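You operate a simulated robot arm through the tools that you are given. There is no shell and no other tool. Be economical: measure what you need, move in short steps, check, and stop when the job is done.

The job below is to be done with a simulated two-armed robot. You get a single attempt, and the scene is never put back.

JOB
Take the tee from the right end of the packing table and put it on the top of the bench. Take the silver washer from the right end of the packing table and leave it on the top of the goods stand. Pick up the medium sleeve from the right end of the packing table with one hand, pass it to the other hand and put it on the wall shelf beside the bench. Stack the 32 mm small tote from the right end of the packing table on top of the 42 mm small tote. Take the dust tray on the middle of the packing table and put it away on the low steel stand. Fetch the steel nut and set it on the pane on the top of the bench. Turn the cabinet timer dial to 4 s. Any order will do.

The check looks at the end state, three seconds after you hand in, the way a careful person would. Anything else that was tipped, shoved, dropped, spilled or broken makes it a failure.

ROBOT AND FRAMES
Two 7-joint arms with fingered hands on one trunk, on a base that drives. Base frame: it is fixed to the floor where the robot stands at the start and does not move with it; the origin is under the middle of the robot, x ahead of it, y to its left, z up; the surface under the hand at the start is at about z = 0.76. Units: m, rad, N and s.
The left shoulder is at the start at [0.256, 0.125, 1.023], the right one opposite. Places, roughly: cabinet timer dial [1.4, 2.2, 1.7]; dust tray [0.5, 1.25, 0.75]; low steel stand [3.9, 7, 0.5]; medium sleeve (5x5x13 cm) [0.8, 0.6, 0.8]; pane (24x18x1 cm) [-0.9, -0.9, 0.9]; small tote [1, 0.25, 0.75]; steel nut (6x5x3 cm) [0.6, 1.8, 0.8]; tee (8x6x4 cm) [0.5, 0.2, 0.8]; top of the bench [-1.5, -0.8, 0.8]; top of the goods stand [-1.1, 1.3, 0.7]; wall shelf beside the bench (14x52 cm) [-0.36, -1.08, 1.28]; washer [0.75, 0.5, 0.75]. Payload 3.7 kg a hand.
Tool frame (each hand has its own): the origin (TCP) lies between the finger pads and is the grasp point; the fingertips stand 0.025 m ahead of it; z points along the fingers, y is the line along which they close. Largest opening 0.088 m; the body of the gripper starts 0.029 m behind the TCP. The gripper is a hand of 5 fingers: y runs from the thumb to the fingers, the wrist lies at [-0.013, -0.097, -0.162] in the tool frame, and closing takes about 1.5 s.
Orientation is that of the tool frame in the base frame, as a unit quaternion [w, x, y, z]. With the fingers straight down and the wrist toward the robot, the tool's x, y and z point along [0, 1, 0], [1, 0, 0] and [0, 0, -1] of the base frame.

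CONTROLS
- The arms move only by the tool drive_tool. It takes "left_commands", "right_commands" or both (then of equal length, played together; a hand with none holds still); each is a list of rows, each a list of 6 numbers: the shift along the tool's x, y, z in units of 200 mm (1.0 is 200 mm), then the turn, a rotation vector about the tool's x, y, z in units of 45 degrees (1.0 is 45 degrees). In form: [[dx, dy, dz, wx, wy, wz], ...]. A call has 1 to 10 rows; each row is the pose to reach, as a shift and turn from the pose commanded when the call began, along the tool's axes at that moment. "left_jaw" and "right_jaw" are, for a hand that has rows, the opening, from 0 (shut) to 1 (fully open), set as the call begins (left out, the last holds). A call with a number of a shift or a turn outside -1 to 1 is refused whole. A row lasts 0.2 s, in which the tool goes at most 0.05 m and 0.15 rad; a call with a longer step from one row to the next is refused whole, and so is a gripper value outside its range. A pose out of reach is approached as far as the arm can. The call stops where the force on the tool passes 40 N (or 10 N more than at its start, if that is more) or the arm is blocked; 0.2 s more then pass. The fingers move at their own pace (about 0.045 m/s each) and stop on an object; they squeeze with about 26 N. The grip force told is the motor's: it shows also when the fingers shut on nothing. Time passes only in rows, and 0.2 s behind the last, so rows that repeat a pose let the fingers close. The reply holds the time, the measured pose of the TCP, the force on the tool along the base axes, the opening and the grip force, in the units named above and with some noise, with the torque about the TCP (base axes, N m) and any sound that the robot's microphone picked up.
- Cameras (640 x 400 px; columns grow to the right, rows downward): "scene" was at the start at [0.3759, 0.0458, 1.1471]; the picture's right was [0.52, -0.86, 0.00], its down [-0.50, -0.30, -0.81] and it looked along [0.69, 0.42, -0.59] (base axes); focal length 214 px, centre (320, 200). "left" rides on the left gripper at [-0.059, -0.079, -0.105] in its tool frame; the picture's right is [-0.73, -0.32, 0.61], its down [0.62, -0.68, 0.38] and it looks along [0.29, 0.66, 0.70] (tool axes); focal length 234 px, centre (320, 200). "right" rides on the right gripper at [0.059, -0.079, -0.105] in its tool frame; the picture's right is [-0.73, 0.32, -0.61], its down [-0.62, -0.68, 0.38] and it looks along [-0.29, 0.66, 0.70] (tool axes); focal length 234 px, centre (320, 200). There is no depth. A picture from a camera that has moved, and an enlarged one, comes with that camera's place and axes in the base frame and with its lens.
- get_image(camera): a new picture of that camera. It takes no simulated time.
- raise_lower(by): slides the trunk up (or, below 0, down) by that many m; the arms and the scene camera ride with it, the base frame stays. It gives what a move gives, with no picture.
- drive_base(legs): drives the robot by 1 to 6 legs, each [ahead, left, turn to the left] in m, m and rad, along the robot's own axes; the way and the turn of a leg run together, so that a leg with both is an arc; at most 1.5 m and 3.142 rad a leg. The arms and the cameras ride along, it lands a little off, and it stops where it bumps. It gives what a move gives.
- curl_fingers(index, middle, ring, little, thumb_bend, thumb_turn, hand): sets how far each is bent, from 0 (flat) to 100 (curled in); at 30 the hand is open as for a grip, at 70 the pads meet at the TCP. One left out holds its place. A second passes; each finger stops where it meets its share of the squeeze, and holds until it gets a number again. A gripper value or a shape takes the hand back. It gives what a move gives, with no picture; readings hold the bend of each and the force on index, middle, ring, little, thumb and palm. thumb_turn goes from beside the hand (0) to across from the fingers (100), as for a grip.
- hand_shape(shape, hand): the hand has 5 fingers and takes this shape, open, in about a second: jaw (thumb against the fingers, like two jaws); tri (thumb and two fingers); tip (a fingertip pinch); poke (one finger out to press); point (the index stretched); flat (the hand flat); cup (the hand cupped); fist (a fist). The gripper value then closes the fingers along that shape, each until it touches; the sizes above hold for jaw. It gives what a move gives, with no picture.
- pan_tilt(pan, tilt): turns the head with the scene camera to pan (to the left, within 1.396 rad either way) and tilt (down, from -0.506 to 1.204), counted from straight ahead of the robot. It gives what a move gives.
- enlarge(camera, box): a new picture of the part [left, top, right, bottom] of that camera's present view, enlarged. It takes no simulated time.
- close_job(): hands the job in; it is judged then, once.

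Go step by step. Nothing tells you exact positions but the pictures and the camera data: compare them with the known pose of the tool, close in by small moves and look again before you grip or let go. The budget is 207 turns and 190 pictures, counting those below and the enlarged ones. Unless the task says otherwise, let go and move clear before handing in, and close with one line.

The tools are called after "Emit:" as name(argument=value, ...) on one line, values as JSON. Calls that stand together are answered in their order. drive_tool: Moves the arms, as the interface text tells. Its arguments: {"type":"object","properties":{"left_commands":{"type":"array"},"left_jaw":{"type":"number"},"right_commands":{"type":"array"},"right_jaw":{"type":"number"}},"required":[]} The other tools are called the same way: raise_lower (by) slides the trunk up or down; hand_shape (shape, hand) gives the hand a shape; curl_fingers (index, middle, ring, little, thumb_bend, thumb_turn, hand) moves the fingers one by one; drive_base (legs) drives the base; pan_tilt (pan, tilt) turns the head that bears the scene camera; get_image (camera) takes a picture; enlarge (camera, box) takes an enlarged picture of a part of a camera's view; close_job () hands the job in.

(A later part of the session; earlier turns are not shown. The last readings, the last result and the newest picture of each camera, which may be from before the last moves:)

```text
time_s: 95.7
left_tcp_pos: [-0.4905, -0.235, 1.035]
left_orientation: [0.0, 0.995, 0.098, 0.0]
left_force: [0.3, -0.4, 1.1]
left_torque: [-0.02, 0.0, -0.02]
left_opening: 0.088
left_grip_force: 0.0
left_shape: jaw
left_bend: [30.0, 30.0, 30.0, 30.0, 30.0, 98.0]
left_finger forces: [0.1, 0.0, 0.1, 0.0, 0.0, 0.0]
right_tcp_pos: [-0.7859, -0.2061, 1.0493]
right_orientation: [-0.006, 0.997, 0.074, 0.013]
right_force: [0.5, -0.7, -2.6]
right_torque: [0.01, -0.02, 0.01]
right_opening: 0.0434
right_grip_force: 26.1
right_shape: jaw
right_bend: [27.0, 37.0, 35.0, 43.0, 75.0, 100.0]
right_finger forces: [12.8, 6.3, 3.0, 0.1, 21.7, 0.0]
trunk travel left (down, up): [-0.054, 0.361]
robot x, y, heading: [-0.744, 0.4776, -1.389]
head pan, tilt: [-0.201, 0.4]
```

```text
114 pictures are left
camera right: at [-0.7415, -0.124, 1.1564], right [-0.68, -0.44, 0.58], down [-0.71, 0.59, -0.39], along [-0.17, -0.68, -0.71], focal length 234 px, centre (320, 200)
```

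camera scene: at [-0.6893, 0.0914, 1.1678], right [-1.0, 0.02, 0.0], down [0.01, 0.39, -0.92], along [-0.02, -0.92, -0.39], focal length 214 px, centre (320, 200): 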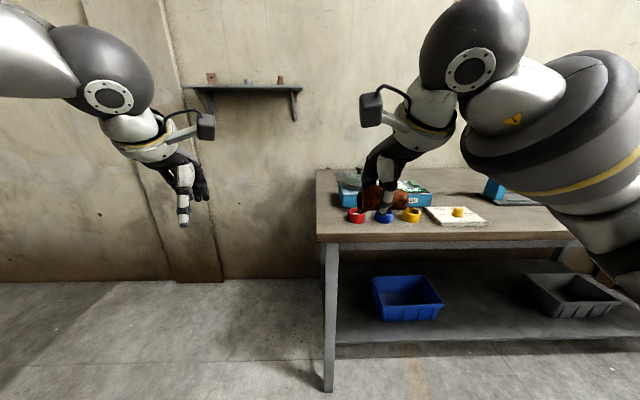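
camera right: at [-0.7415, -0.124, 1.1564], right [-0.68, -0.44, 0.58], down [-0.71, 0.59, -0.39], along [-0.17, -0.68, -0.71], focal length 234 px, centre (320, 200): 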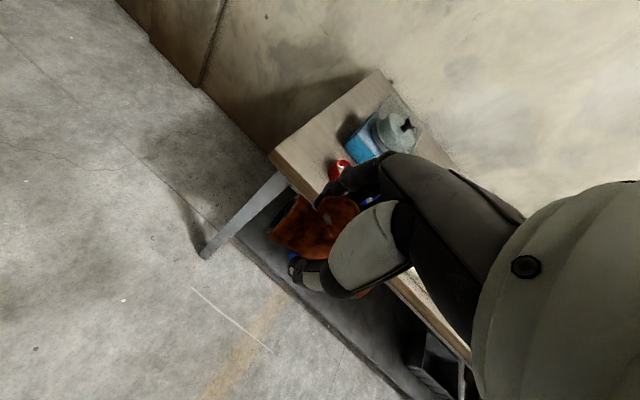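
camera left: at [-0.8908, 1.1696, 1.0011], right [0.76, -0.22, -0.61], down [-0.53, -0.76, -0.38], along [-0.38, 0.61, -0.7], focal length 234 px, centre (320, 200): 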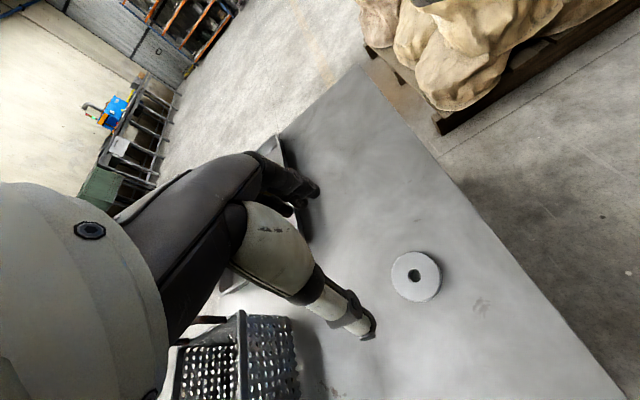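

Emit:
enlarge(camera="scene", box=[310, 150, 580, 250])

Emit:
enlarge(camera="scene", box=[170, 60, 320, 130])

```text
2.37 times, centred on (445, 200) of scene
camera zoom: at [-0.6893, 0.0914, 1.1678], right [-1.0, 0.02, 0.0], down [0.01, 0.39, -0.92], along [-0.02, -0.92, -0.39], focal length 508 px, centre (24, 200)
```

zoom: 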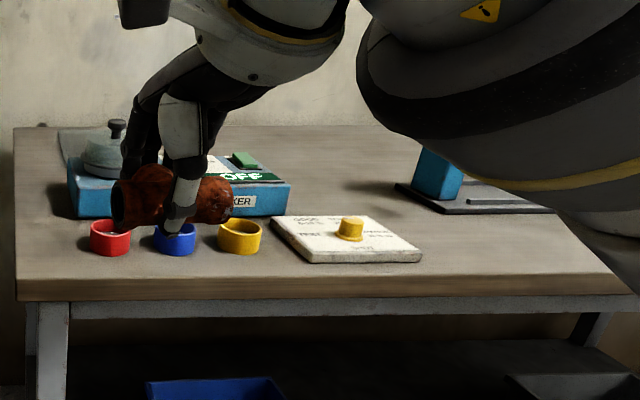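

```text
4.27 times, centred on (245, 95) of scene
camera zoom: at [-0.6893, 0.0914, 1.1678], right [-1.0, 0.02, 0.0], down [0.01, 0.39, -0.92], along [-0.02, -0.92, -0.39], focal length 915 px, centre (640, 648)
```

zoom: 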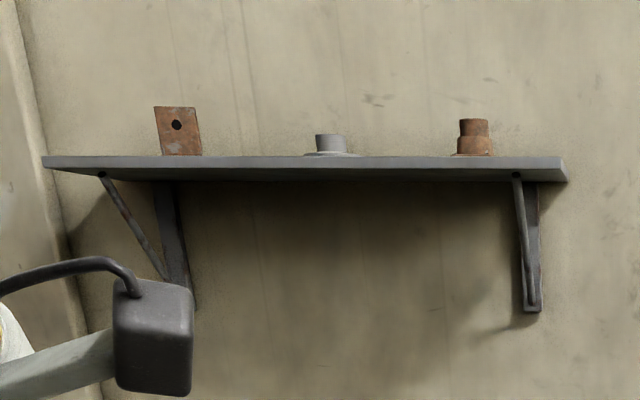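

The bench front edge is y≈−0.45 and its left end x≈−0.70. I'll raise the trunk and approach to see the top properly.

Emit:
raise_lower(by=0.25)

Emit:
drive_base(legs=[[0, 0, -0.18], [0.3, -0.42, 0]])

Emit:
pan_tilt(pan=0.0, tilt=0.7)

Emit:
get_image(camera="scene")

```text
time_s: 98.3
left_tcp_pos: [-0.5171, -0.0905, 1.4986]
left_orientation: [0.185, 0.978, 0.098, 0.016]
left_force: [-1.0, -0.2, -0.3]
left_torque: [0.01, 0.03, -0.03]
left_opening: 0.0878
left_grip_force: 0.1
left_shape: jaw
left_bend: [30.0, 30.0, 30.0, 30.0, 30.0, 98.0]
left_finger forces: [0.0, 0.0, 0.0, 0.0, 0.0, 0.0]
right_tcp_pos: [-0.7852, -0.2093, 1.2991]
right_orientation: [-0.008, 0.997, 0.074, 0.013]
right_force: [-0.6, -0.1, -3.1]
right_torque: [0.02, 0.0, 0.0]
right_opening: 0.0431
right_grip_force: 25.5
right_shape: jaw
right_bend: [27.0, 37.0, 36.0, 43.0, 75.0, 100.0]
right_finger forces: [12.9, 6.3, 3.1, 0.0, 21.9, 0.1]
trunk travel left (down, up): [-0.304, 0.111]
robot x, y, heading: [-0.7426, 0.4751, -1.387]
head pan, tilt: [-0.201, 0.4]
```

```text
time_s: 103.3
left_tcp_pos: [-1.0474, -0.4315, 1.4991]
left_orientation: [0.186, 0.982, 0.013, -0.001]
left_force: [0.4, 0.5, -0.4]
left_torque: [-0.01, 0.01, -0.01]
left_opening: 0.0878
left_grip_force: 0.0
left_shape: jaw
left_bend: [30.0, 30.0, 30.0, 30.0, 30.0, 98.0]
left_finger forces: [0.0, 0.0, 0.0, 0.0, 0.0, 0.1]
right_tcp_pos: [-1.3326, -0.5013, 1.2999]
right_orientation: [-0.005, 1.0, -0.013, 0.014]
right_force: [0.0, -0.8, -3.3]
right_torque: [0.0, -0.04, 0.0]
right_opening: 0.0432
right_grip_force: 26.2
right_shape: jaw
right_bend: [27.0, 37.0, 36.0, 43.0, 75.0, 100.0]
right_finger forces: [12.8, 6.1, 3.1, 0.0, 21.7, 0.1]
trunk travel left (down, up): [-0.304, 0.111]
robot x, y, heading: [-1.171, 0.1712, -1.559]
head pan, tilt: [-0.201, 0.4]
```

```text
time_s: 104.1
left_tcp_pos: [-1.047, -0.4312, 1.5006]
left_orientation: [0.186, 0.982, 0.013, -0.001]
left_force: [0.5, 0.9, -0.4]
left_torque: [-0.03, 0.0, 0.02]
left_opening: 0.0874
left_grip_force: 0.0
left_shape: jaw
left_bend: [30.0, 30.0, 30.0, 30.0, 30.0, 98.0]
left_finger forces: [0.0, 0.0, 0.1, 0.0, 0.1, 0.0]
right_tcp_pos: [-1.3319, -0.502, 1.3]
right_orientation: [-0.005, 1.0, -0.013, 0.014]
right_force: [0.0, -0.2, -2.7]
right_torque: [0.02, -0.05, 0.03]
right_opening: 0.0432
right_grip_force: 25.7
right_shape: jaw
right_bend: [27.0, 37.0, 36.0, 43.0, 75.0, 100.0]
right_finger forces: [12.8, 6.2, 3.1, 0.1, 21.9, 0.1]
trunk travel left (down, up): [-0.304, 0.111]
robot x, y, heading: [-1.1715, 0.1664, -1.567]
head pan, tilt: [0.0, 0.7]
```

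```text
111 pictures are left
camera scene: at [-1.1689, 0.0209, 1.4197], right [-1.0, -0.01, 0.0], down [0.0, 0.64, -0.77], along [0.01, -0.77, -0.64], focal length 214 px, centre (320, 200)
```

scene: 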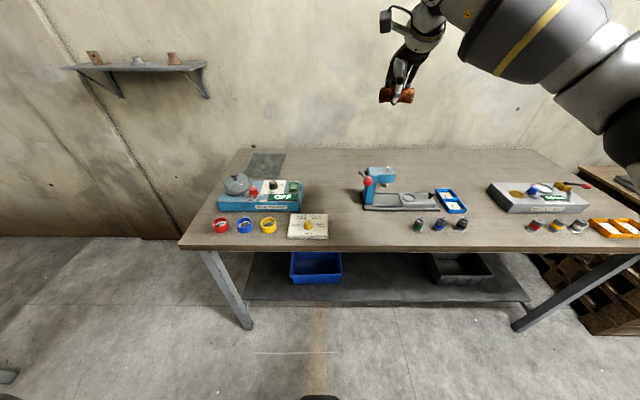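

Emit:
enlarge(camera="scene", box=[190, 140, 350, 250])

Emit:
enlarge(camera="scene", box=[330, 130, 570, 250])

```text
3.64 times, centred on (270, 195) of scene
camera zoom: at [-1.1689, 0.0209, 1.4197], right [-1.0, -0.01, 0.0], down [0.0, 0.64, -0.77], along [0.01, -0.77, -0.64], focal length 780 px, centre (502, 218)
```

zoom: 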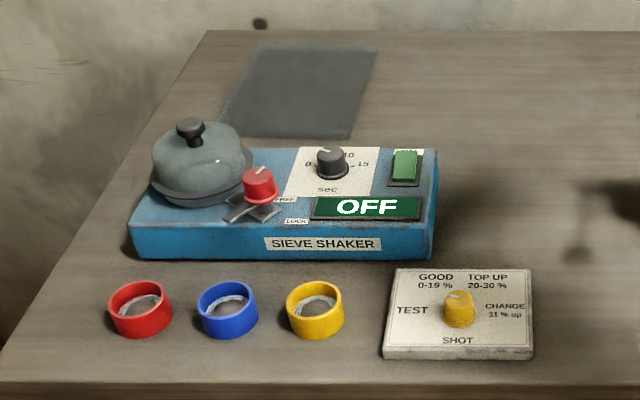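

```text
2.67 times, centred on (450, 190) of scene
camera zoom: at [-1.1689, 0.0209, 1.4197], right [-1.0, -0.01, 0.0], down [0.0, 0.64, -0.77], along [0.01, -0.77, -0.64], focal length 572 px, centre (-27, 227)
```

zoom: 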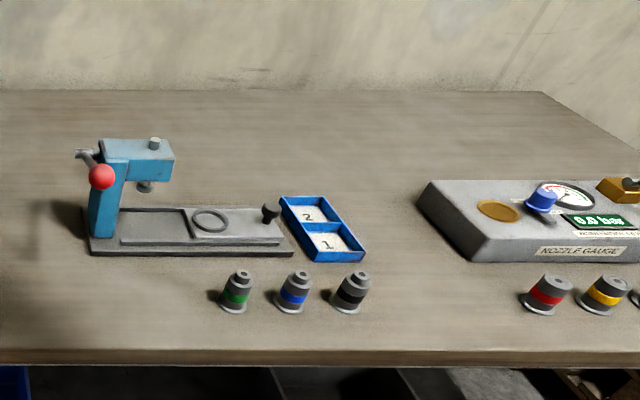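

The pane lies on the bench at about x −0.965…−0.787, y −1.06…−0.82, with the bench top at z≈0.85. For the tee the gap near [−1.21, −0.80] is free, so I'll shift the base and move in.

Emit:
drive_base(legs=[[0.12, 0.12, 0]])

Emit:
drive_tool(right_commands=[[0, 0.15, 0.15, 0, 0, 0], [0, 0.3, 0.3, 0, 0, 0], [0, 0.45, 0.45, 0, 0, 0], [0, 0.6, 0.6, 0, 0, 0], [0, 0.75, 0.75, 0, 0, 0], [0, 0.9, 0.9, 0, 0, 0]])

Emit:
get_image(camera="scene")

Emit:
get_image(camera="right")

```text
time_s: 105.8
left_tcp_pos: [-0.9235, -0.5511, 1.5005]
left_orientation: [0.186, 0.982, 0.015, -0.001]
left_force: [0.0, -0.2, 0.0]
left_torque: [0.0, -0.01, 0.01]
left_opening: 0.0877
left_grip_force: 0.0
left_shape: jaw
left_bend: [30.0, 30.0, 30.0, 30.0, 30.0, 98.0]
left_finger forces: [0.0, 0.0, 0.0, 0.0, 0.0, 0.0]
right_tcp_pos: [-1.2073, -0.6219, 1.3001]
right_orientation: [-0.005, 1.0, -0.009, 0.012]
right_force: [-0.3, -0.5, -3.1]
right_torque: [0.01, 0.01, -0.04]
right_opening: 0.043
right_grip_force: 25.8
right_shape: jaw
right_bend: [27.0, 37.0, 36.0, 43.0, 75.0, 100.0]
right_finger forces: [12.7, 6.1, 3.1, 0.0, 21.8, 0.0]
trunk travel left (down, up): [-0.304, 0.111]
robot x, y, heading: [-1.0509, 0.0493, -1.563]
head pan, tilt: [0.0, 0.7]
```

```text
time_s: 107.2
left_tcp_pos: [-0.9251, -0.5499, 1.4999]
left_orientation: [0.186, 0.982, 0.015, 0.001]
left_force: [0.2, 0.1, 0.3]
left_torque: [-0.01, 0.0, -0.01]
left_opening: 0.0878
left_grip_force: 0.1
left_shape: jaw
left_bend: [30.0, 30.0, 30.0, 30.0, 30.0, 98.0]
left_finger forces: [0.0, 0.0, 0.1, 0.0, 0.0, 0.0]
right_tcp_pos: [-1.2091, -0.7584, 1.1449]
right_orientation: [-0.005, 1.0, -0.009, 0.014]
right_force: [-0.4, 0.0, -3.6]
right_torque: [0.0, -0.04, -0.01]
right_opening: 0.0435
right_grip_force: 25.8
right_shape: jaw
right_bend: [27.0, 37.0, 38.0, 43.0, 76.0, 100.0]
right_finger forces: [13.5, 6.2, 3.9, 0.0, 20.6, 0.1]
right hand out of reach, approached as far as the arm can: row 5, 6
trunk travel left (down, up): [-0.304, 0.111]
robot x, y, heading: [-1.0532, 0.0463, -1.564]
head pan, tilt: [0.0, 0.7]
```

```text
108 pictures are left
camera scene: at [-1.049, -0.0984, 1.4197], right [-1.0, -0.01, 0.0], down [-0.01, 0.64, -0.76], along [0.01, -0.76, -0.64], focal length 214 px, centre (320, 200)
```

scene: 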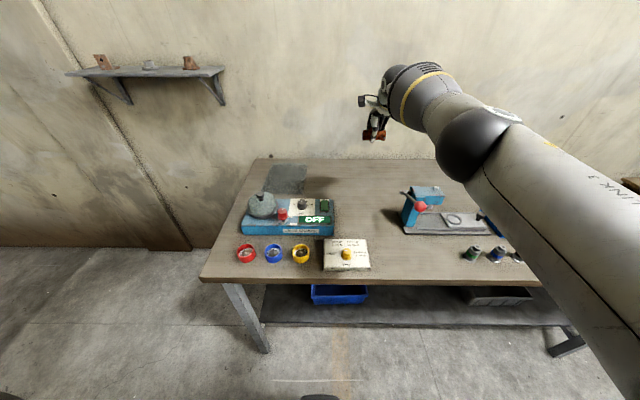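

```text
107 pictures are left
camera right: at [-1.1526, -0.6839, 1.2512], right [-0.75, -0.31, 0.58], down [-0.6, 0.7, -0.39], along [-0.28, -0.64, -0.71], focal length 234 px, centre (320, 200)
```

right: 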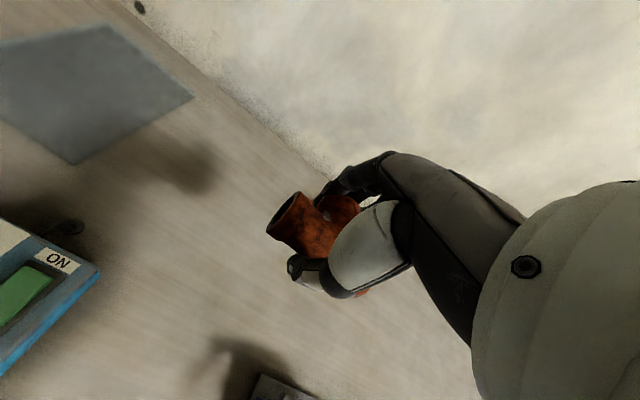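

The raised trunk shortens my reach, so I'll drive 10 cm ahead and then lower.

Emit:
drive_base(legs=[[0.1, 0, 0]])

Emit:
drive_tool(right_commands=[[0, -0.1, 0.15, 0, 0, 0], [0, -0.2, 0.3, 0, 0, 0], [0, -0.3, 0.45, 0, 0, 0], [0, -0.3, 0.65, 0, 0, 0], [0, -0.3, 0.85, 0, 0, 0], [0, -0.3, 1.0, 0, 0, 0]])

Emit:
get_image(camera="scene")

Emit:
get_image(camera="right")

```text
time_s: 108.3
left_tcp_pos: [-0.9224, -0.6504, 1.5013]
left_orientation: [0.186, 0.982, 0.015, 0.0]
left_force: [-0.9, -0.4, -0.9]
left_torque: [0.02, 0.0, 0.01]
left_opening: 0.0878
left_grip_force: 0.1
left_shape: jaw
left_bend: [30.0, 30.0, 30.0, 30.0, 30.0, 98.0]
left_finger forces: [0.0, 0.1, 0.0, 0.0, 0.0, 0.1]
right_tcp_pos: [-1.2076, -0.8584, 1.1448]
right_orientation: [-0.004, 1.0, -0.01, 0.013]
right_force: [0.3, -0.2, -3.0]
right_torque: [0.01, -0.03, 0.03]
right_opening: 0.0432
right_grip_force: 26.7
right_shape: jaw
right_bend: [27.0, 37.0, 38.0, 43.0, 76.0, 100.0]
right_finger forces: [13.5, 6.2, 3.8, 0.1, 20.6, 0.0]
trunk travel left (down, up): [-0.304, 0.111]
robot x, y, heading: [-1.0453, -0.0538, -1.561]
head pan, tilt: [0.0, 0.7]
```

```text
time_s: 109.7
left_tcp_pos: [-0.9231, -0.65, 1.5009]
left_orientation: [0.187, 0.982, 0.016, 0.0]
left_force: [0.8, -0.3, 0.2]
left_torque: [-0.04, 0.0, 0.03]
left_opening: 0.0879
left_grip_force: 0.0
left_shape: jaw
left_bend: [30.0, 30.0, 30.0, 30.0, 30.0, 98.0]
left_finger forces: [0.0, 0.0, 0.0, 0.0, 0.0, 0.0]
right_tcp_pos: [-1.2004, -0.7998, 0.9419]
right_orientation: [-0.006, 1.0, -0.011, 0.012]
right_force: [-0.6, 0.3, -2.3]
right_torque: [-0.01, 0.02, 0.04]
right_opening: 0.0433
right_grip_force: 26.0
right_shape: jaw
right_bend: [27.0, 37.0, 38.0, 43.0, 76.0, 100.0]
right_finger forces: [13.3, 6.2, 3.5, 0.0, 19.8, 0.0]
trunk travel left (down, up): [-0.304, 0.111]
robot x, y, heading: [-1.0475, -0.052, -1.563]
head pan, tilt: [0.0, 0.7]
```

```text
106 pictures are left
camera scene: at [-1.0464, -0.1988, 1.4195], right [-1.0, -0.01, 0.0], down [-0.01, 0.64, -0.76], along [0.01, -0.76, -0.64], focal length 214 px, centre (320, 200)
```

scene: 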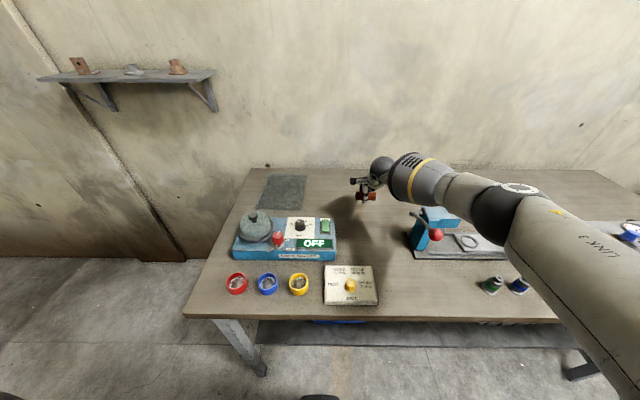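

```text
105 pictures are left
camera right: at [-1.1429, -0.7247, 1.0487], right [-0.75, -0.31, 0.58], down [-0.6, 0.7, -0.39], along [-0.28, -0.64, -0.71], focal length 234 px, centre (320, 200)
```

right: 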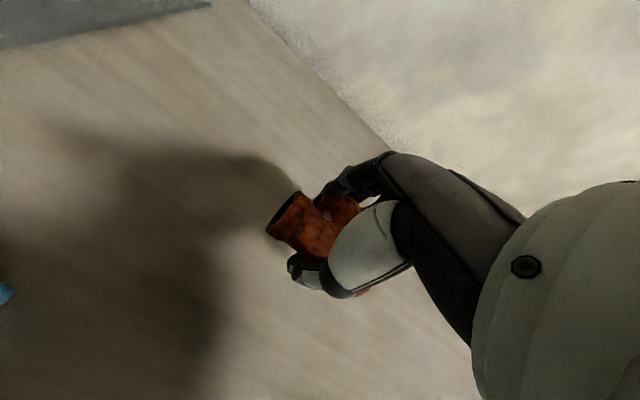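

Emit:
drive_tool(right_commands=[[0, 0, 0.1, 0, 0, 0], [0, 0, 0.18, 0, 0, 0], [0, 0, 0.18, 0, 0, 0]])

Emit:
enlarge(camera="scene", box=[320, 130, 560, 280])

```text
time_s: 110.5
left_tcp_pos: [-0.9236, -0.6503, 1.5013]
left_orientation: [0.186, 0.982, 0.015, 0.0]
left_force: [1.0, 0.1, -0.1]
left_torque: [0.0, -0.02, 0.01]
left_opening: 0.0879
left_grip_force: 0.0
left_shape: jaw
left_bend: [30.0, 30.0, 30.0, 30.0, 30.0, 98.0]
left_finger forces: [0.1, 0.0, 0.1, 0.1, 0.0, 0.1]
right_tcp_pos: [-1.1997, -0.7964, 0.9066]
right_orientation: [-0.006, 1.0, -0.01, 0.012]
right_force: [0.6, -1.0, -2.4]
right_torque: [-0.03, 0.0, -0.02]
right_opening: 0.0437
right_grip_force: 26.1
right_shape: jaw
right_bend: [27.0, 37.0, 38.0, 43.0, 76.0, 100.0]
right_finger forces: [13.4, 6.2, 3.4, 0.1, 19.7, 0.0]
trunk travel left (down, up): [-0.304, 0.111]
robot x, y, heading: [-1.0488, -0.0541, -1.562]
head pan, tilt: [0.0, 0.7]
```

```text
2.67 times, centred on (440, 205) of scene
camera zoom: at [-1.0465, -0.1983, 1.4196], right [-1.0, -0.01, 0.0], down [-0.01, 0.64, -0.76], along [0.01, -0.76, -0.64], focal length 572 px, centre (0, 187)
```

zoom: 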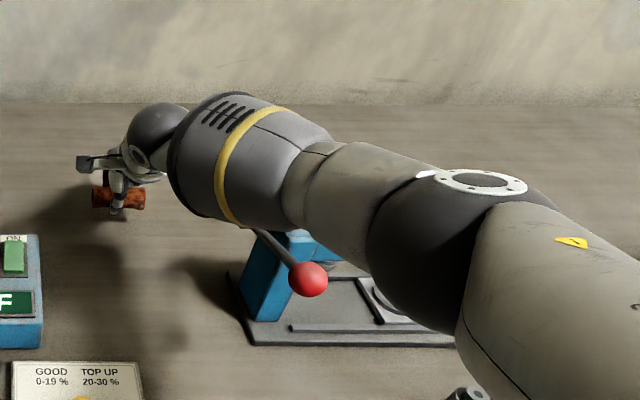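

The forearm comes close to the press, so I'll lift, shift the base 0.2 m left and reach in from there.

Emit:
drive_tool(right_commands=[[0, -0.03, -0.2, 0, 0, 0], [0, -0.06, -0.4, 0, 0, 0], [0, -0.1, -0.6, 0, 0, 0], [0, -0.1, -0.8, 0, 0, 0], [0, -0.1, -1.0, 0, 0, 0]])

Emit:
drive_base(legs=[[0, 0.22, 0]])

Emit:
drive_tool(right_commands=[[-0.2, 0, 0, 0, 0, 0], [-0.4, 0, 0, 0, 0, 0], [-0.6, 0, 0, 0, 0, 0], [-0.8, 0, 0, 0, 0, 0], [-1.0, 0, 0, 0, 0, 0]])

Emit:
get_image(camera="scene")

```text
time_s: 111.7
left_tcp_pos: [-0.9234, -0.6498, 1.5011]
left_orientation: [0.188, 0.982, 0.015, -0.001]
left_force: [0.0, 0.2, -0.5]
left_torque: [0.0, 0.02, -0.03]
left_opening: 0.0876
left_grip_force: 0.0
left_shape: jaw
left_bend: [30.0, 30.0, 30.0, 30.0, 30.0, 98.0]
left_finger forces: [0.1, 0.1, 0.0, 0.0, 0.0, 0.1]
right_tcp_pos: [-1.2064, -0.7782, 1.1099]
right_orientation: [-0.005, 1.0, -0.009, 0.014]
right_force: [-0.5, 0.7, -2.9]
right_torque: [-0.01, -0.02, 0.01]
right_opening: 0.0437
right_grip_force: 26.8
right_shape: jaw
right_bend: [27.0, 37.0, 38.0, 43.0, 76.0, 100.0]
right_finger forces: [13.6, 6.3, 3.2, 0.1, 19.8, 0.0]
trunk travel left (down, up): [-0.304, 0.111]
robot x, y, heading: [-1.047, -0.0502, -1.558]
head pan, tilt: [0.0, 0.7]
```

```text
time_s: 114.3
left_tcp_pos: [-0.7042, -0.6479, 1.5011]
left_orientation: [0.187, 0.982, 0.014, 0.0]
left_force: [-0.6, 0.4, 1.6]
left_torque: [0.0, 0.02, 0.04]
left_opening: 0.0876
left_grip_force: 0.0
left_shape: jaw
left_bend: [30.0, 30.0, 30.0, 30.0, 30.0, 98.0]
left_finger forces: [0.1, 0.1, 0.1, 0.0, 0.0, 0.0]
right_tcp_pos: [-0.9892, -0.7765, 1.108]
right_orientation: [-0.006, 1.0, -0.01, 0.012]
right_force: [0.2, -0.7, -3.1]
right_torque: [-0.01, -0.03, 0.02]
right_opening: 0.0436
right_grip_force: 25.8
right_shape: jaw
right_bend: [27.0, 37.0, 38.0, 43.0, 76.0, 100.0]
right_finger forces: [13.4, 6.4, 3.2, 0.1, 19.7, 0.0]
trunk travel left (down, up): [-0.304, 0.111]
robot x, y, heading: [-0.8322, -0.0482, -1.561]
head pan, tilt: [0.0, 0.7]
```

```text
time_s: 115.5
left_tcp_pos: [-0.7076, -0.6473, 1.5013]
left_orientation: [0.186, 0.982, 0.014, -0.001]
left_force: [0.1, 0.1, 0.1]
left_torque: [-0.01, -0.01, 0.01]
left_opening: 0.0878
left_grip_force: 0.0
left_shape: jaw
left_bend: [30.0, 30.0, 30.0, 30.0, 30.0, 98.0]
left_finger forces: [0.0, 0.0, 0.1, 0.0, 0.0, 0.0]
right_tcp_pos: [-1.1887, -0.7714, 1.1007]
right_orientation: [-0.004, 1.0, -0.01, 0.014]
right_force: [0.3, -0.5, -1.9]
right_torque: [0.0, -0.03, -0.04]
right_opening: 0.0434
right_grip_force: 26.0
right_shape: jaw
right_bend: [27.0, 37.0, 39.0, 43.0, 76.0, 100.0]
right_finger forces: [13.3, 6.6, 3.2, 0.1, 19.7, 0.0]
trunk travel left (down, up): [-0.304, 0.111]
robot x, y, heading: [-0.8304, -0.0511, -1.557]
head pan, tilt: [0.0, 0.7]
```

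```text
103 pictures are left
camera scene: at [-0.8297, -0.1961, 1.4196], right [-1.0, -0.01, 0.0], down [-0.01, 0.64, -0.76], along [0.01, -0.76, -0.64], focal length 214 px, centre (320, 200)
```

scene: 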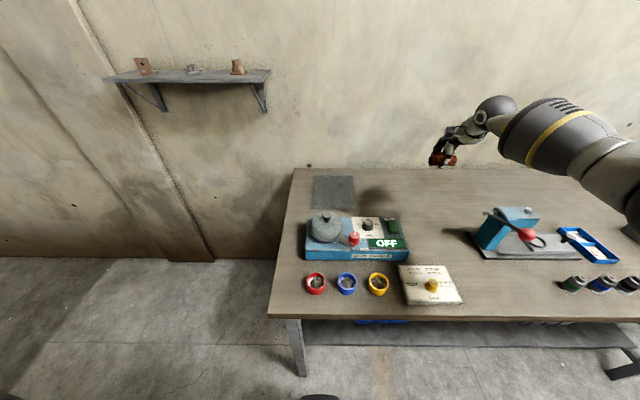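

Emit:
drive_tool(right_commands=[[0, 0.05, 0.2, 0, 0, 0], [0, 0.1, 0.4, 0, 0, 0], [0, 0.15, 0.6, 0, 0, 0], [0, 0.2, 0.8, 0, 0, 0], [0, 0.2, 0.9, 0, 0, 0]])

Emit:
enlarge(camera="scene", box=[400, 110, 640, 260])

```text
time_s: 116.7
left_tcp_pos: [-0.7044, -0.649, 1.5007]
left_orientation: [0.186, 0.982, 0.014, -0.001]
left_force: [-0.5, -0.3, -0.6]
left_torque: [-0.02, 0.02, -0.01]
left_opening: 0.0878
left_grip_force: 0.0
left_shape: jaw
left_bend: [30.0, 30.0, 30.0, 30.0, 30.0, 98.0]
left_finger forces: [0.0, 0.1, 0.0, 0.0, 0.0, 0.0]
right_tcp_pos: [-1.1727, -0.7829, 0.9339]
right_orientation: [-0.006, 1.0, -0.011, 0.013]
right_force: [-0.3, -0.1, -3.6]
right_torque: [0.04, 0.03, -0.01]
right_opening: 0.044
right_grip_force: 26.3
right_shape: jaw
right_bend: [27.0, 37.0, 39.0, 43.0, 77.0, 100.0]
right_finger forces: [13.9, 6.9, 3.0, 0.0, 20.0, 0.0]
right hand out of reach, approached as far as the arm can: row 4, 5
trunk travel left (down, up): [-0.304, 0.111]
robot x, y, heading: [-0.832, -0.048, -1.563]
head pan, tilt: [0.0, 0.7]
```

```text
2.67 times, centred on (520, 185) of scene
camera zoom: at [-0.8284, -0.1965, 1.4196], right [-1.0, -0.01, 0.0], down [-0.01, 0.64, -0.76], along [0.01, -0.76, -0.64], focal length 572 px, centre (-213, 240)
```

zoom: 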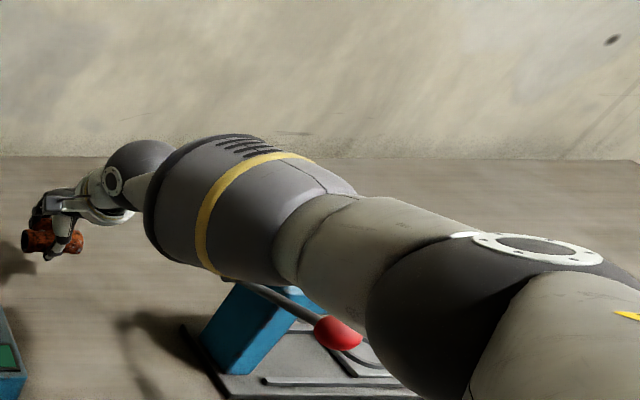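

The press lever reaches up to z≈1.04, which is too risky here. I'll lift out and use the clear front strip near [−1.81, −0.51] instead.

Emit:
drive_tool(right_commands=[[0, 0, -0.2, 0, 0, 0], [0, 0, -0.4, 0, 0, 0], [0, 0, -0.6, 0, 0, 0], [0, 0, -0.8, 0, 0, 0], [0.05, -0.1, -1.0, 0, 0, 0], [0.15, -0.25, -1.0, 0, 0, 0], [0.3, -0.45, -1.0, 0, 0, 0], [0.45, -0.65, -1.0, 0, 0, 0], [0.6, -0.8, -1.0, 0, 0, 0]])

Emit:
drive_base(legs=[[-0.3, 0, 0], [0, -0.85, 0]])

Emit:
get_image(camera="scene")

```text
time_s: 118.7
left_tcp_pos: [-0.7049, -0.6474, 1.5008]
left_orientation: [0.186, 0.982, 0.014, 0.0]
left_force: [-0.3, -0.8, 0.4]
left_torque: [0.0, -0.01, 0.03]
left_opening: 0.0877
left_grip_force: 0.1
left_shape: jaw
left_bend: [30.0, 30.0, 30.0, 30.0, 30.0, 98.0]
left_finger forces: [0.0, 0.1, 0.0, 0.0, 0.1, 0.0]
right_tcp_pos: [-1.0542, -0.6256, 1.141]
right_orientation: [-0.005, 1.0, -0.011, 0.013]
right_force: [0.5, -0.2, -2.5]
right_torque: [0.01, 0.01, -0.01]
right_opening: 0.0436
right_grip_force: 25.9
right_shape: jaw
right_bend: [27.0, 37.0, 39.0, 43.0, 77.0, 100.0]
right_finger forces: [13.9, 6.6, 3.0, 0.0, 19.3, 0.1]
trunk travel left (down, up): [-0.304, 0.111]
robot x, y, heading: [-0.8307, -0.048, -1.555]
head pan, tilt: [0.0, 0.7]
```

```text
time_s: 128.3
left_tcp_pos: [-1.5819, -0.3525, 1.5014]
left_orientation: [0.186, 0.983, 0.008, -0.002]
left_force: [0.8, 0.4, 0.6]
left_torque: [-0.01, -0.02, -0.01]
left_opening: 0.0876
left_grip_force: 0.1
left_shape: jaw
left_bend: [30.0, 30.0, 30.0, 30.0, 30.0, 98.0]
left_finger forces: [0.0, 0.0, 0.0, 0.0, 0.0, 0.0]
right_tcp_pos: [-1.9313, -0.3274, 1.14]
right_orientation: [-0.004, 1.0, -0.017, 0.013]
right_force: [0.7, -0.3, -2.1]
right_torque: [0.01, -0.01, 0.0]
right_opening: 0.0433
right_grip_force: 25.9
right_shape: jaw
right_bend: [27.0, 37.0, 39.0, 43.0, 77.0, 100.0]
right_finger forces: [13.9, 6.5, 2.9, 0.1, 19.3, 0.1]
trunk travel left (down, up): [-0.304, 0.111]
robot x, y, heading: [-1.6999, 0.2467, -1.581]
head pan, tilt: [0.0, 0.7]
```

```text
101 pictures are left
camera scene: at [-1.6989, 0.1003, 1.4196], right [-1.0, 0.0, 0.0], down [0.0, 0.64, -0.76], along [0.0, -0.76, -0.64], focal length 214 px, centre (320, 200)
```

scene: 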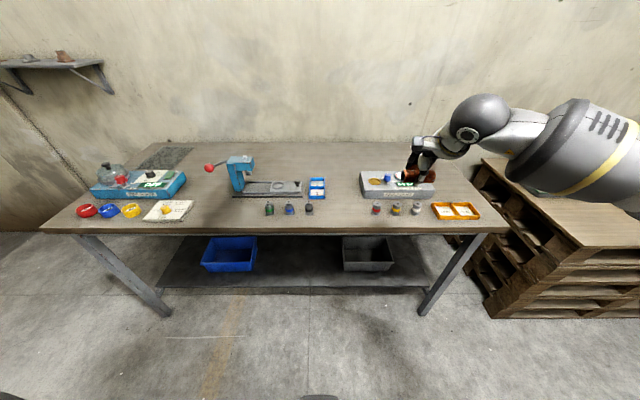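

Emit:
drive_tool(right_commands=[[0.15, 0.15, 0, 0, 0, 0], [0.3, 0.3, 0.05, 0, 0, 0], [0.45, 0.45, 0.15, 0, 0, 0], [0.6, 0.6, 0.3, 0, 0, 0], [0.73, 0.75, 0.45, 0, 0, 0], [0.73, 0.93, 0.6, 0, 0, 0], [0.73, 0.93, 0.8, 0, 0, 0], [0.73, 0.93, 0.95, 0, 0, 0]])

Emit:
get_image(camera="scene")

Emit:
get_image(camera="right")

```text
refused: row 4 steps farther than a row can; nothing moved
```

```text
100 pictures are left
camera scene: at [-1.6989, 0.1003, 1.4196], right [-1.0, 0.0, 0.0], down [0.0, 0.64, -0.76], along [0.0, -0.76, -0.64], focal length 214 px, centre (320, 200)
```

scene: 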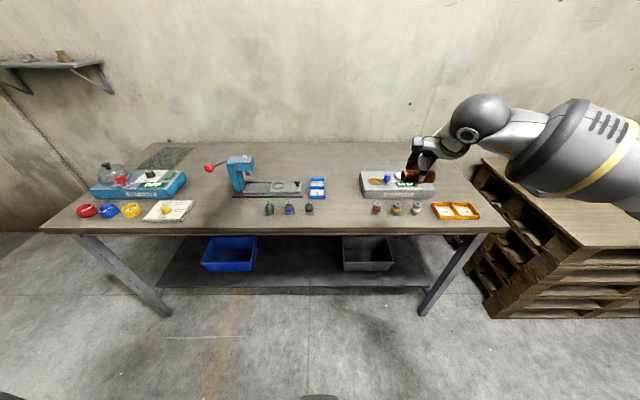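

```text
99 pictures are left
camera right: at [-1.8716, -0.2528, 1.2467], right [-0.75, -0.3, 0.58], down [-0.59, 0.71, -0.39], along [-0.29, -0.64, -0.71], focal length 234 px, centre (320, 200)
```

right: 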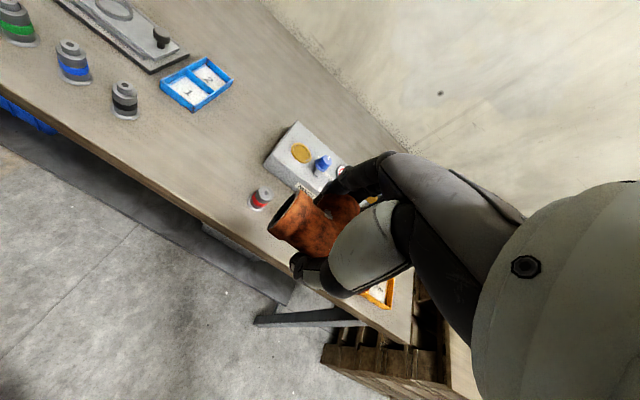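

Emit:
drive_tool(right_commands=[[0.14, 0.15, 0, 0, 0, 0], [0.28, 0.3, 0.05, 0, 0, 0], [0.42, 0.45, 0.15, 0, 0, 0], [0.54, 0.58, 0.28, 0, 0, 0], [0.66, 0.72, 0.42, 0, 0, 0], [0.73, 0.86, 0.58, 0, 0, 0], [0.73, 0.93, 0.78, 0, 0, 0], [0.73, 0.93, 0.95, 0, 0, 0]])

Emit:
get_image(camera="scene")

Emit:
get_image(camera="right")

```text
time_s: 130.1
left_tcp_pos: [-1.5807, -0.3541, 1.5008]
left_orientation: [0.188, 0.982, 0.008, -0.002]
left_force: [-0.3, 0.2, 0.2]
left_torque: [-0.02, -0.02, 0.02]
left_opening: 0.0877
left_grip_force: 0.1
left_shape: jaw
left_bend: [30.0, 30.0, 30.0, 30.0, 30.0, 98.0]
left_finger forces: [0.1, 0.0, 0.0, 0.0, 0.0, 0.0]
right_tcp_pos: [-1.7838, -0.5172, 0.9521]
right_orientation: [-0.005, 1.0, -0.017, 0.013]
right_force: [0.0, -0.1, -2.5]
right_torque: [-0.01, -0.04, 0.0]
right_opening: 0.0432
right_grip_force: 25.9
right_shape: jaw
right_bend: [27.0, 37.0, 39.0, 43.0, 77.0, 100.0]
right_finger forces: [14.3, 6.2, 2.7, 0.0, 19.1, 0.0]
trunk travel left (down, up): [-0.304, 0.111]
robot x, y, heading: [-1.6979, 0.2497, -1.574]
head pan, tilt: [0.0, 0.7]
```

```text
98 pictures are left
camera scene: at [-1.6982, 0.0998, 1.4195], right [-1.0, 0.0, 0.0], down [0.0, 0.64, -0.76], along [0.0, -0.76, -0.64], focal length 214 px, centre (320, 200)
```

scene: 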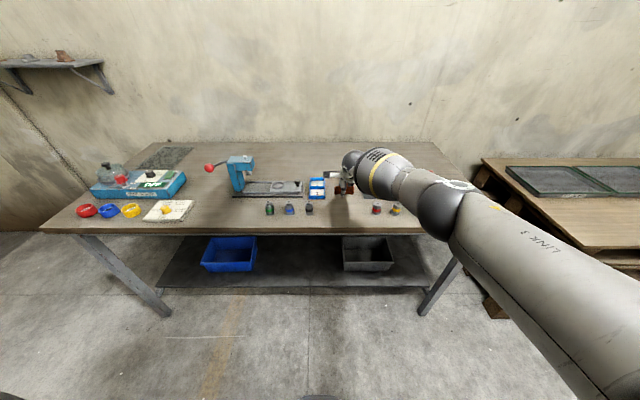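

```text
97 pictures are left
camera right: at [-1.7257, -0.4429, 1.059], right [-0.75, -0.3, 0.58], down [-0.59, 0.71, -0.39], along [-0.29, -0.64, -0.71], focal length 234 px, centre (320, 200)
```

right: 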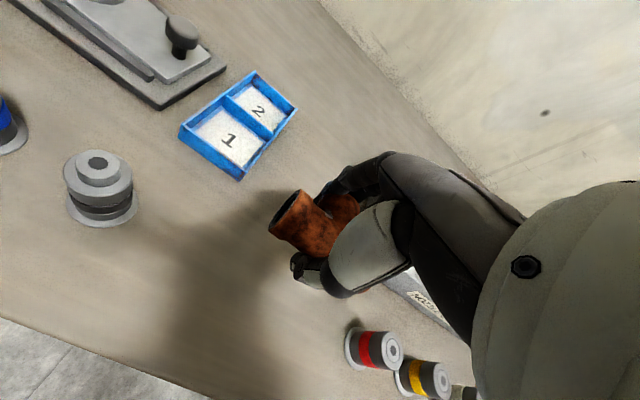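

There's room under the tee, but the elbow hangs low near the bench edge. I'll raise the trunk 0.1 m and then lower the hand.

Emit:
raise_lower(by=0.1)

Emit:
drive_tool(right_commands=[[0, 0, 0.15, 0, 0, 0], [0, 0, 0.3, 0, 0, 0], [0, 0, 0.45, 0, 0, 0], [0, 0, 0.6, 0, 0, 0], [0, 0, 0.72, 0, 0, 0]])

Emit:
get_image(camera="scene")

```text
time_s: 131.4
left_tcp_pos: [-1.5816, -0.3341, 1.622]
left_orientation: [0.205, 0.979, 0.008, -0.003]
left_force: [0.2, 0.3, -0.3]
left_torque: [-0.04, -0.02, 0.03]
left_opening: 0.0878
left_grip_force: 0.0
left_shape: jaw
left_bend: [30.0, 30.0, 30.0, 30.0, 30.0, 98.0]
left_finger forces: [0.0, 0.0, 0.0, 0.1, 0.1, 0.0]
right_tcp_pos: [-1.7857, -0.5173, 1.0679]
right_orientation: [0.005, 1.0, -0.018, 0.013]
right_force: [0.0, -0.5, -2.5]
right_torque: [0.01, -0.01, -0.02]
right_opening: 0.0435
right_grip_force: 25.8
right_shape: jaw
right_bend: [27.0, 37.0, 39.0, 43.0, 77.0, 100.0]
right_finger forces: [14.2, 6.3, 2.6, 0.0, 19.1, 0.1]
trunk travel left (down, up): [-0.404, 0.011]
robot x, y, heading: [-1.6987, 0.2468, -1.578]
head pan, tilt: [0.0, 0.7]
```

```text
time_s: 132.6
left_tcp_pos: [-1.5801, -0.3334, 1.6206]
left_orientation: [0.205, 0.979, 0.008, -0.003]
left_force: [0.6, 0.0, 0.5]
left_torque: [-0.01, 0.0, 0.02]
left_opening: 0.0877
left_grip_force: 0.1
left_shape: jaw
left_bend: [30.0, 30.0, 30.0, 30.0, 30.0, 98.0]
left_finger forces: [0.0, 0.0, 0.0, 0.0, 0.0, 0.0]
right_tcp_pos: [-1.7865, -0.4791, 0.9647]
right_orientation: [0.005, 1.0, -0.018, 0.013]
right_force: [-0.4, 0.5, -2.8]
right_torque: [0.0, -0.01, 0.03]
right_opening: 0.0434
right_grip_force: 25.5
right_shape: jaw
right_bend: [27.0, 37.0, 39.0, 43.0, 77.0, 100.0]
right_finger forces: [14.9, 6.1, 2.8, 0.0, 19.4, 0.0]
right hand out of reach, approached as far as the arm can: row 1, 2, 3, 4, 5
trunk travel left (down, up): [-0.404, 0.011]
robot x, y, heading: [-1.6952, 0.2468, -1.571]
head pan, tilt: [0.0, 0.7]
```

```text
96 pictures are left
camera scene: at [-1.6984, 0.1219, 1.521], right [-1.0, 0.0, 0.0], down [0.0, 0.64, -0.76], along [0.0, -0.76, -0.64], focal length 214 px, centre (320, 200)
```

scene: 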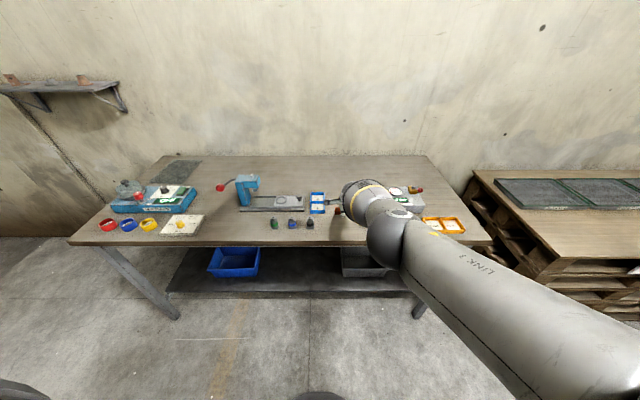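

Emit:
drive_tool(right_commands=[[0, -0.1, -0.15, 0, 0, 0], [0, -0.2, -0.3, 0, 0, 0], [0, -0.2, -0.4, 0, 0, 0]])

Emit:
drive_base(legs=[[0.12, 0, 0]])

```text
time_s: 133.4
left_tcp_pos: [-1.582, -0.3336, 1.6208]
left_orientation: [0.205, 0.979, 0.007, -0.003]
left_force: [0.8, 0.2, 0.7]
left_torque: [-0.02, 0.03, -0.02]
left_opening: 0.0877
left_grip_force: 0.0
left_shape: jaw
left_bend: [30.0, 30.0, 30.0, 30.0, 30.0, 98.0]
left_finger forces: [0.1, 0.0, 0.0, 0.1, 0.0, 0.0]
right_tcp_pos: [-1.784, -0.5005, 1.0163]
right_orientation: [0.006, 1.0, -0.018, 0.013]
right_force: [-0.3, -0.3, -2.8]
right_torque: [0.04, -0.07, -0.02]
right_opening: 0.0414
right_grip_force: 26.3
right_shape: jaw
right_bend: [27.0, 38.0, 39.0, 43.0, 78.0, 100.0]
right_finger forces: [15.3, 5.4, 2.9, 0.0, 19.3, 0.0]
right hand out of reach, approached as far as the arm can: row 1, 2, 3
trunk travel left (down, up): [-0.404, 0.011]
robot x, y, heading: [-1.7024, 0.2471, -1.577]
head pan, tilt: [0.0, 0.7]
```

```text
time_s: 134.6
left_tcp_pos: [-1.5826, -0.4482, 1.6217]
left_orientation: [0.205, 0.979, 0.006, -0.003]
left_force: [0.3, -0.5, -0.2]
left_torque: [-0.02, 0.0, 0.0]
left_opening: 0.0877
left_grip_force: 0.2
left_shape: jaw
left_bend: [30.0, 30.0, 30.0, 30.0, 30.0, 98.0]
left_finger forces: [0.1, 0.1, 0.1, 0.0, 0.0, 0.0]
right_tcp_pos: [-1.7859, -0.6143, 1.0173]
right_orientation: [0.006, 1.0, -0.017, 0.013]
right_force: [0.8, -0.5, -2.6]
right_torque: [0.02, -0.04, -0.01]
right_opening: 0.0415
right_grip_force: 25.7
right_shape: jaw
right_bend: [27.0, 38.0, 39.0, 43.0, 78.0, 100.0]
right_finger forces: [15.4, 5.6, 2.9, 0.0, 19.4, 0.0]
trunk travel left (down, up): [-0.404, 0.011]
robot x, y, heading: [-1.7017, 0.134, -1.573]
head pan, tilt: [0.0, 0.7]
```

Emit:
drive_tool(right_commands=[[0, -0.2, 0, 0, 0, 0], [0, -0.4, 0, 0, 0, 0], [0, -0.5, 0.15, 0, 0, 0], [0, -0.5, 0.3, 0, 0, 0], [0, -0.5, 0.45, 0, 0, 0]])

Emit:
get_image(camera="right")

Emit:
get_image(camera="scene")

```text
time_s: 135.8
left_tcp_pos: [-1.5827, -0.4487, 1.6224]
left_orientation: [0.205, 0.979, 0.007, -0.002]
left_force: [-0.6, -0.1, 0.1]
left_torque: [0.05, 0.01, 0.0]
left_opening: 0.0876
left_grip_force: 0.1
left_shape: jaw
left_bend: [30.0, 30.0, 30.0, 30.0, 30.0, 98.0]
left_finger forces: [0.1, 0.0, 0.0, 0.1, 0.0, 0.1]
right_tcp_pos: [-1.7909, -0.5578, 0.897]
right_orientation: [0.008, 1.0, -0.019, 0.013]
right_force: [0.7, -1.5, -1.1]
right_torque: [0.09, 0.04, 0.01]
right_opening: 0.041
right_grip_force: 25.5
right_shape: jaw
right_bend: [27.0, 38.0, 39.0, 43.0, 78.0, 100.0]
right_finger forces: [15.8, 5.7, 2.9, 0.0, 19.1, 0.0]
right hand out of reach, approached as far as the arm can: row 1, 2, 3, 4, 5
trunk travel left (down, up): [-0.404, 0.011]
robot x, y, heading: [-1.6971, 0.1328, -1.577]
head pan, tilt: [0.0, 0.7]
```

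```text
95 pictures are left
camera right: at [-1.7324, -0.4812, 1.0013], right [-0.75, -0.29, 0.59], down [-0.59, 0.7, -0.41], along [-0.29, -0.66, -0.69], focal length 234 px, centre (320, 200)
```

right: 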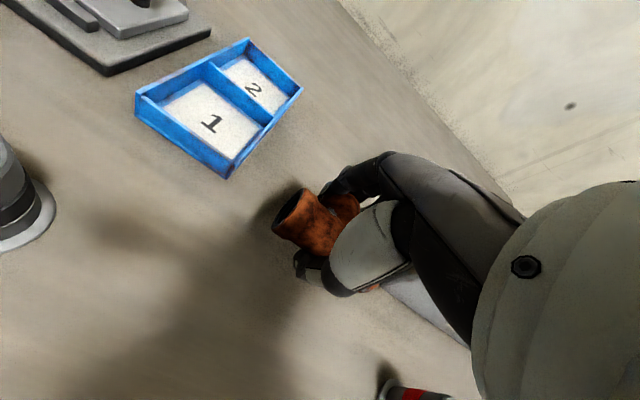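

```text
94 pictures are left
camera scene: at [-1.6986, 0.0073, 1.5209], right [-1.0, 0.0, 0.0], down [0.0, 0.64, -0.76], along [0.0, -0.76, -0.64], focal length 214 px, centre (320, 200)
```

scene: 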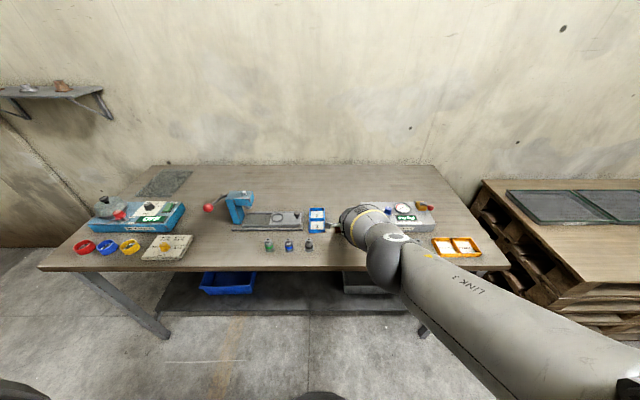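

Emit:
drive_tool(right_commands=[[0.05, -0.09, 0, 0, 0, 0], [0.1, -0.18, 0, 0, 0, 0], [0.1, -0.18, 0.03, 0, 0, 0], [0.1, -0.18, 0.06, 0, 0, 0], [0.1, -0.18, 0.09, 0, 0, 0], [0.1, -0.18, 0.12, 0, 0, 0]])

Emit:
get_image(camera="right")

```text
time_s: 137.2
left_tcp_pos: [-1.5817, -0.4423, 1.6247]
left_orientation: [0.207, 0.978, 0.007, -0.002]
left_force: [0.4, -0.3, -0.1]
left_torque: [-0.01, 0.04, 0.02]
left_opening: 0.0877
left_grip_force: 0.0
left_shape: jaw
left_bend: [30.0, 30.0, 30.0, 30.0, 30.0, 98.0]
left_finger forces: [0.0, 0.0, 0.1, 0.0, 0.1, 0.1]
right_tcp_pos: [-1.774, -0.5225, 0.874]
right_orientation: [0.012, 1.0, -0.018, 0.013]
right_force: [-1.9, 5.2, 37.0]
right_torque: [-0.19, 0.06, 0.01]
right_opening: 0.0419
right_grip_force: 26.5
right_shape: jaw
right_bend: [27.0, 37.0, 39.0, 43.0, 79.0, 100.0]
right_finger forces: [17.8, 18.5, 3.1, 0.0, 42.0, 0.1]
right hand out of reach, approached as far as the arm can: row 1, 2
trunk travel left (down, up): [-0.404, 0.011]
robot x, y, heading: [-1.6994, 0.1286, -1.573]
head pan, tilt: [0.0, 0.7]
```

```text
93 pictures are left
camera right: at [-1.7157, -0.4447, 0.9785], right [-0.75, -0.28, 0.59], down [-0.59, 0.69, -0.42], along [-0.29, -0.66, -0.69], focal length 234 px, centre (320, 200)
```

right: 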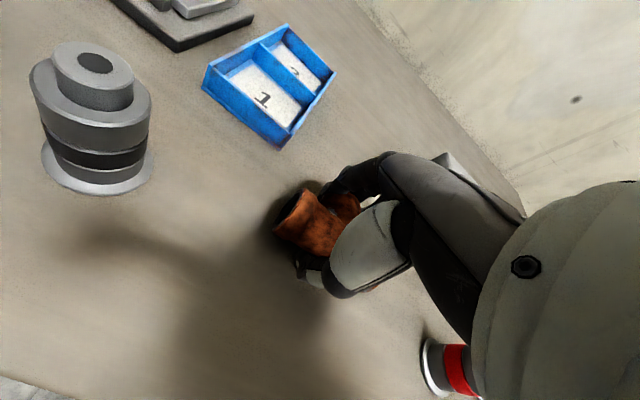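

Contact with 37 N, so the tee rests on the bench. I'll ease off and open.

Emit:
drive_tool(right_commands=[[0, 0, -0.03, 0, 0, 0], [0, 0, -0.03, 0, 0, 0], [0, 0, -0.03, 0, 0, 0], [0, 0, -0.03, 0, 0, 0], [0, 0, -0.03, 0, 0, 0], [0, 0, -0.03, 0, 0, 0], [0, 0, -0.03, 0, 0, 0]], right_jaw=1)

Emit:
get_image(camera="right")

```text
time_s: 138.8
left_tcp_pos: [-1.5822, -0.4478, 1.6224]
left_orientation: [0.205, 0.979, 0.007, -0.002]
left_force: [-0.1, -0.3, -0.5]
left_torque: [0.01, 0.01, -0.01]
left_opening: 0.0879
left_grip_force: 0.1
left_shape: jaw
left_bend: [30.0, 30.0, 30.0, 30.0, 30.0, 98.0]
left_finger forces: [0.0, 0.0, 0.0, 0.0, 0.1, 0.0]
right_tcp_pos: [-1.7759, -0.5205, 0.8744]
right_orientation: [0.007, 1.0, -0.017, 0.013]
right_force: [-0.5, 1.6, 7.7]
right_torque: [-0.33, 0.07, -0.05]
right_opening: 0.0876
right_grip_force: 0.1
right_shape: jaw
right_bend: [30.0, 30.0, 30.0, 30.0, 30.0, 98.0]
right_finger forces: [0.2, 6.5, 0.0, 0.0, 0.1, 0.0]
trunk travel left (down, up): [-0.404, 0.011]
robot x, y, heading: [-1.7026, 0.1329, -1.573]
head pan, tilt: [0.0, 0.7]
```

```text
92 pictures are left
camera right: at [-1.7165, -0.4445, 0.9793], right [-0.75, -0.29, 0.59], down [-0.59, 0.7, -0.41], along [-0.29, -0.66, -0.7], focal length 234 px, centre (320, 200)
```

right: 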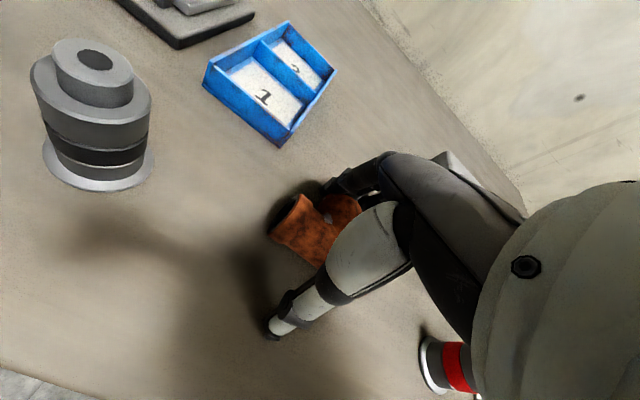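

Emit:
drive_tool(right_commands=[[0, 0, -0.1, 0, 0, 0], [0, 0, -0.25, 0, 0, 0], [0, 0, -0.4, 0, 0, 0], [0, 0, -0.6, 0, 0, 0], [0, -0.1, -0.8, 0, 0, 0], [0, -0.2, -1.0, 0, 0, 0]])

Emit:
get_image(camera="right")

```text
time_s: 140.2
left_tcp_pos: [-1.5833, -0.4476, 1.6224]
left_orientation: [0.205, 0.979, 0.007, -0.003]
left_force: [0.7, 0.1, 0.3]
left_torque: [0.0, -0.03, -0.01]
left_opening: 0.0879
left_grip_force: 0.0
left_shape: jaw
left_bend: [30.0, 30.0, 30.0, 30.0, 30.0, 98.0]
left_finger forces: [0.0, 0.0, 0.0, 0.1, 0.0, 0.0]
right_tcp_pos: [-1.7793, -0.4767, 1.071]
right_orientation: [0.007, 1.0, -0.017, 0.013]
right_force: [-0.4, 0.4, 0.4]
right_torque: [0.0, -0.05, -0.02]
right_opening: 0.0879
right_grip_force: 0.1
right_shape: jaw
right_bend: [30.0, 30.0, 30.0, 30.0, 30.0, 98.0]
right_finger forces: [0.0, 0.0, 0.0, 0.1, 0.0, 0.0]
trunk travel left (down, up): [-0.404, 0.011]
robot x, y, heading: [-1.7003, 0.1309, -1.576]
head pan, tilt: [0.0, 0.7]
```

```text
91 pictures are left
camera right: at [-1.7217, -0.4008, 1.1764], right [-0.75, -0.29, 0.59], down [-0.59, 0.7, -0.41], along [-0.29, -0.66, -0.7], focal length 234 px, centre (320, 200)
```

right: 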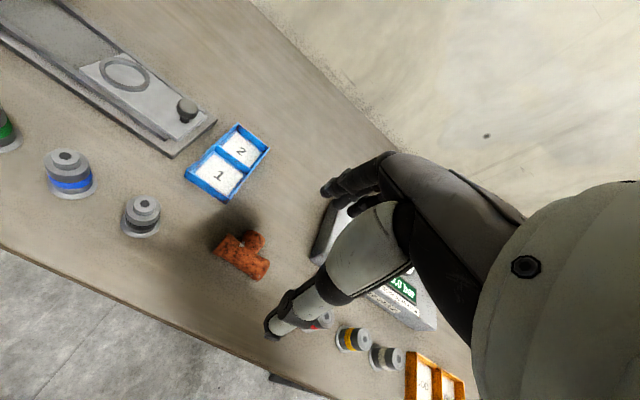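

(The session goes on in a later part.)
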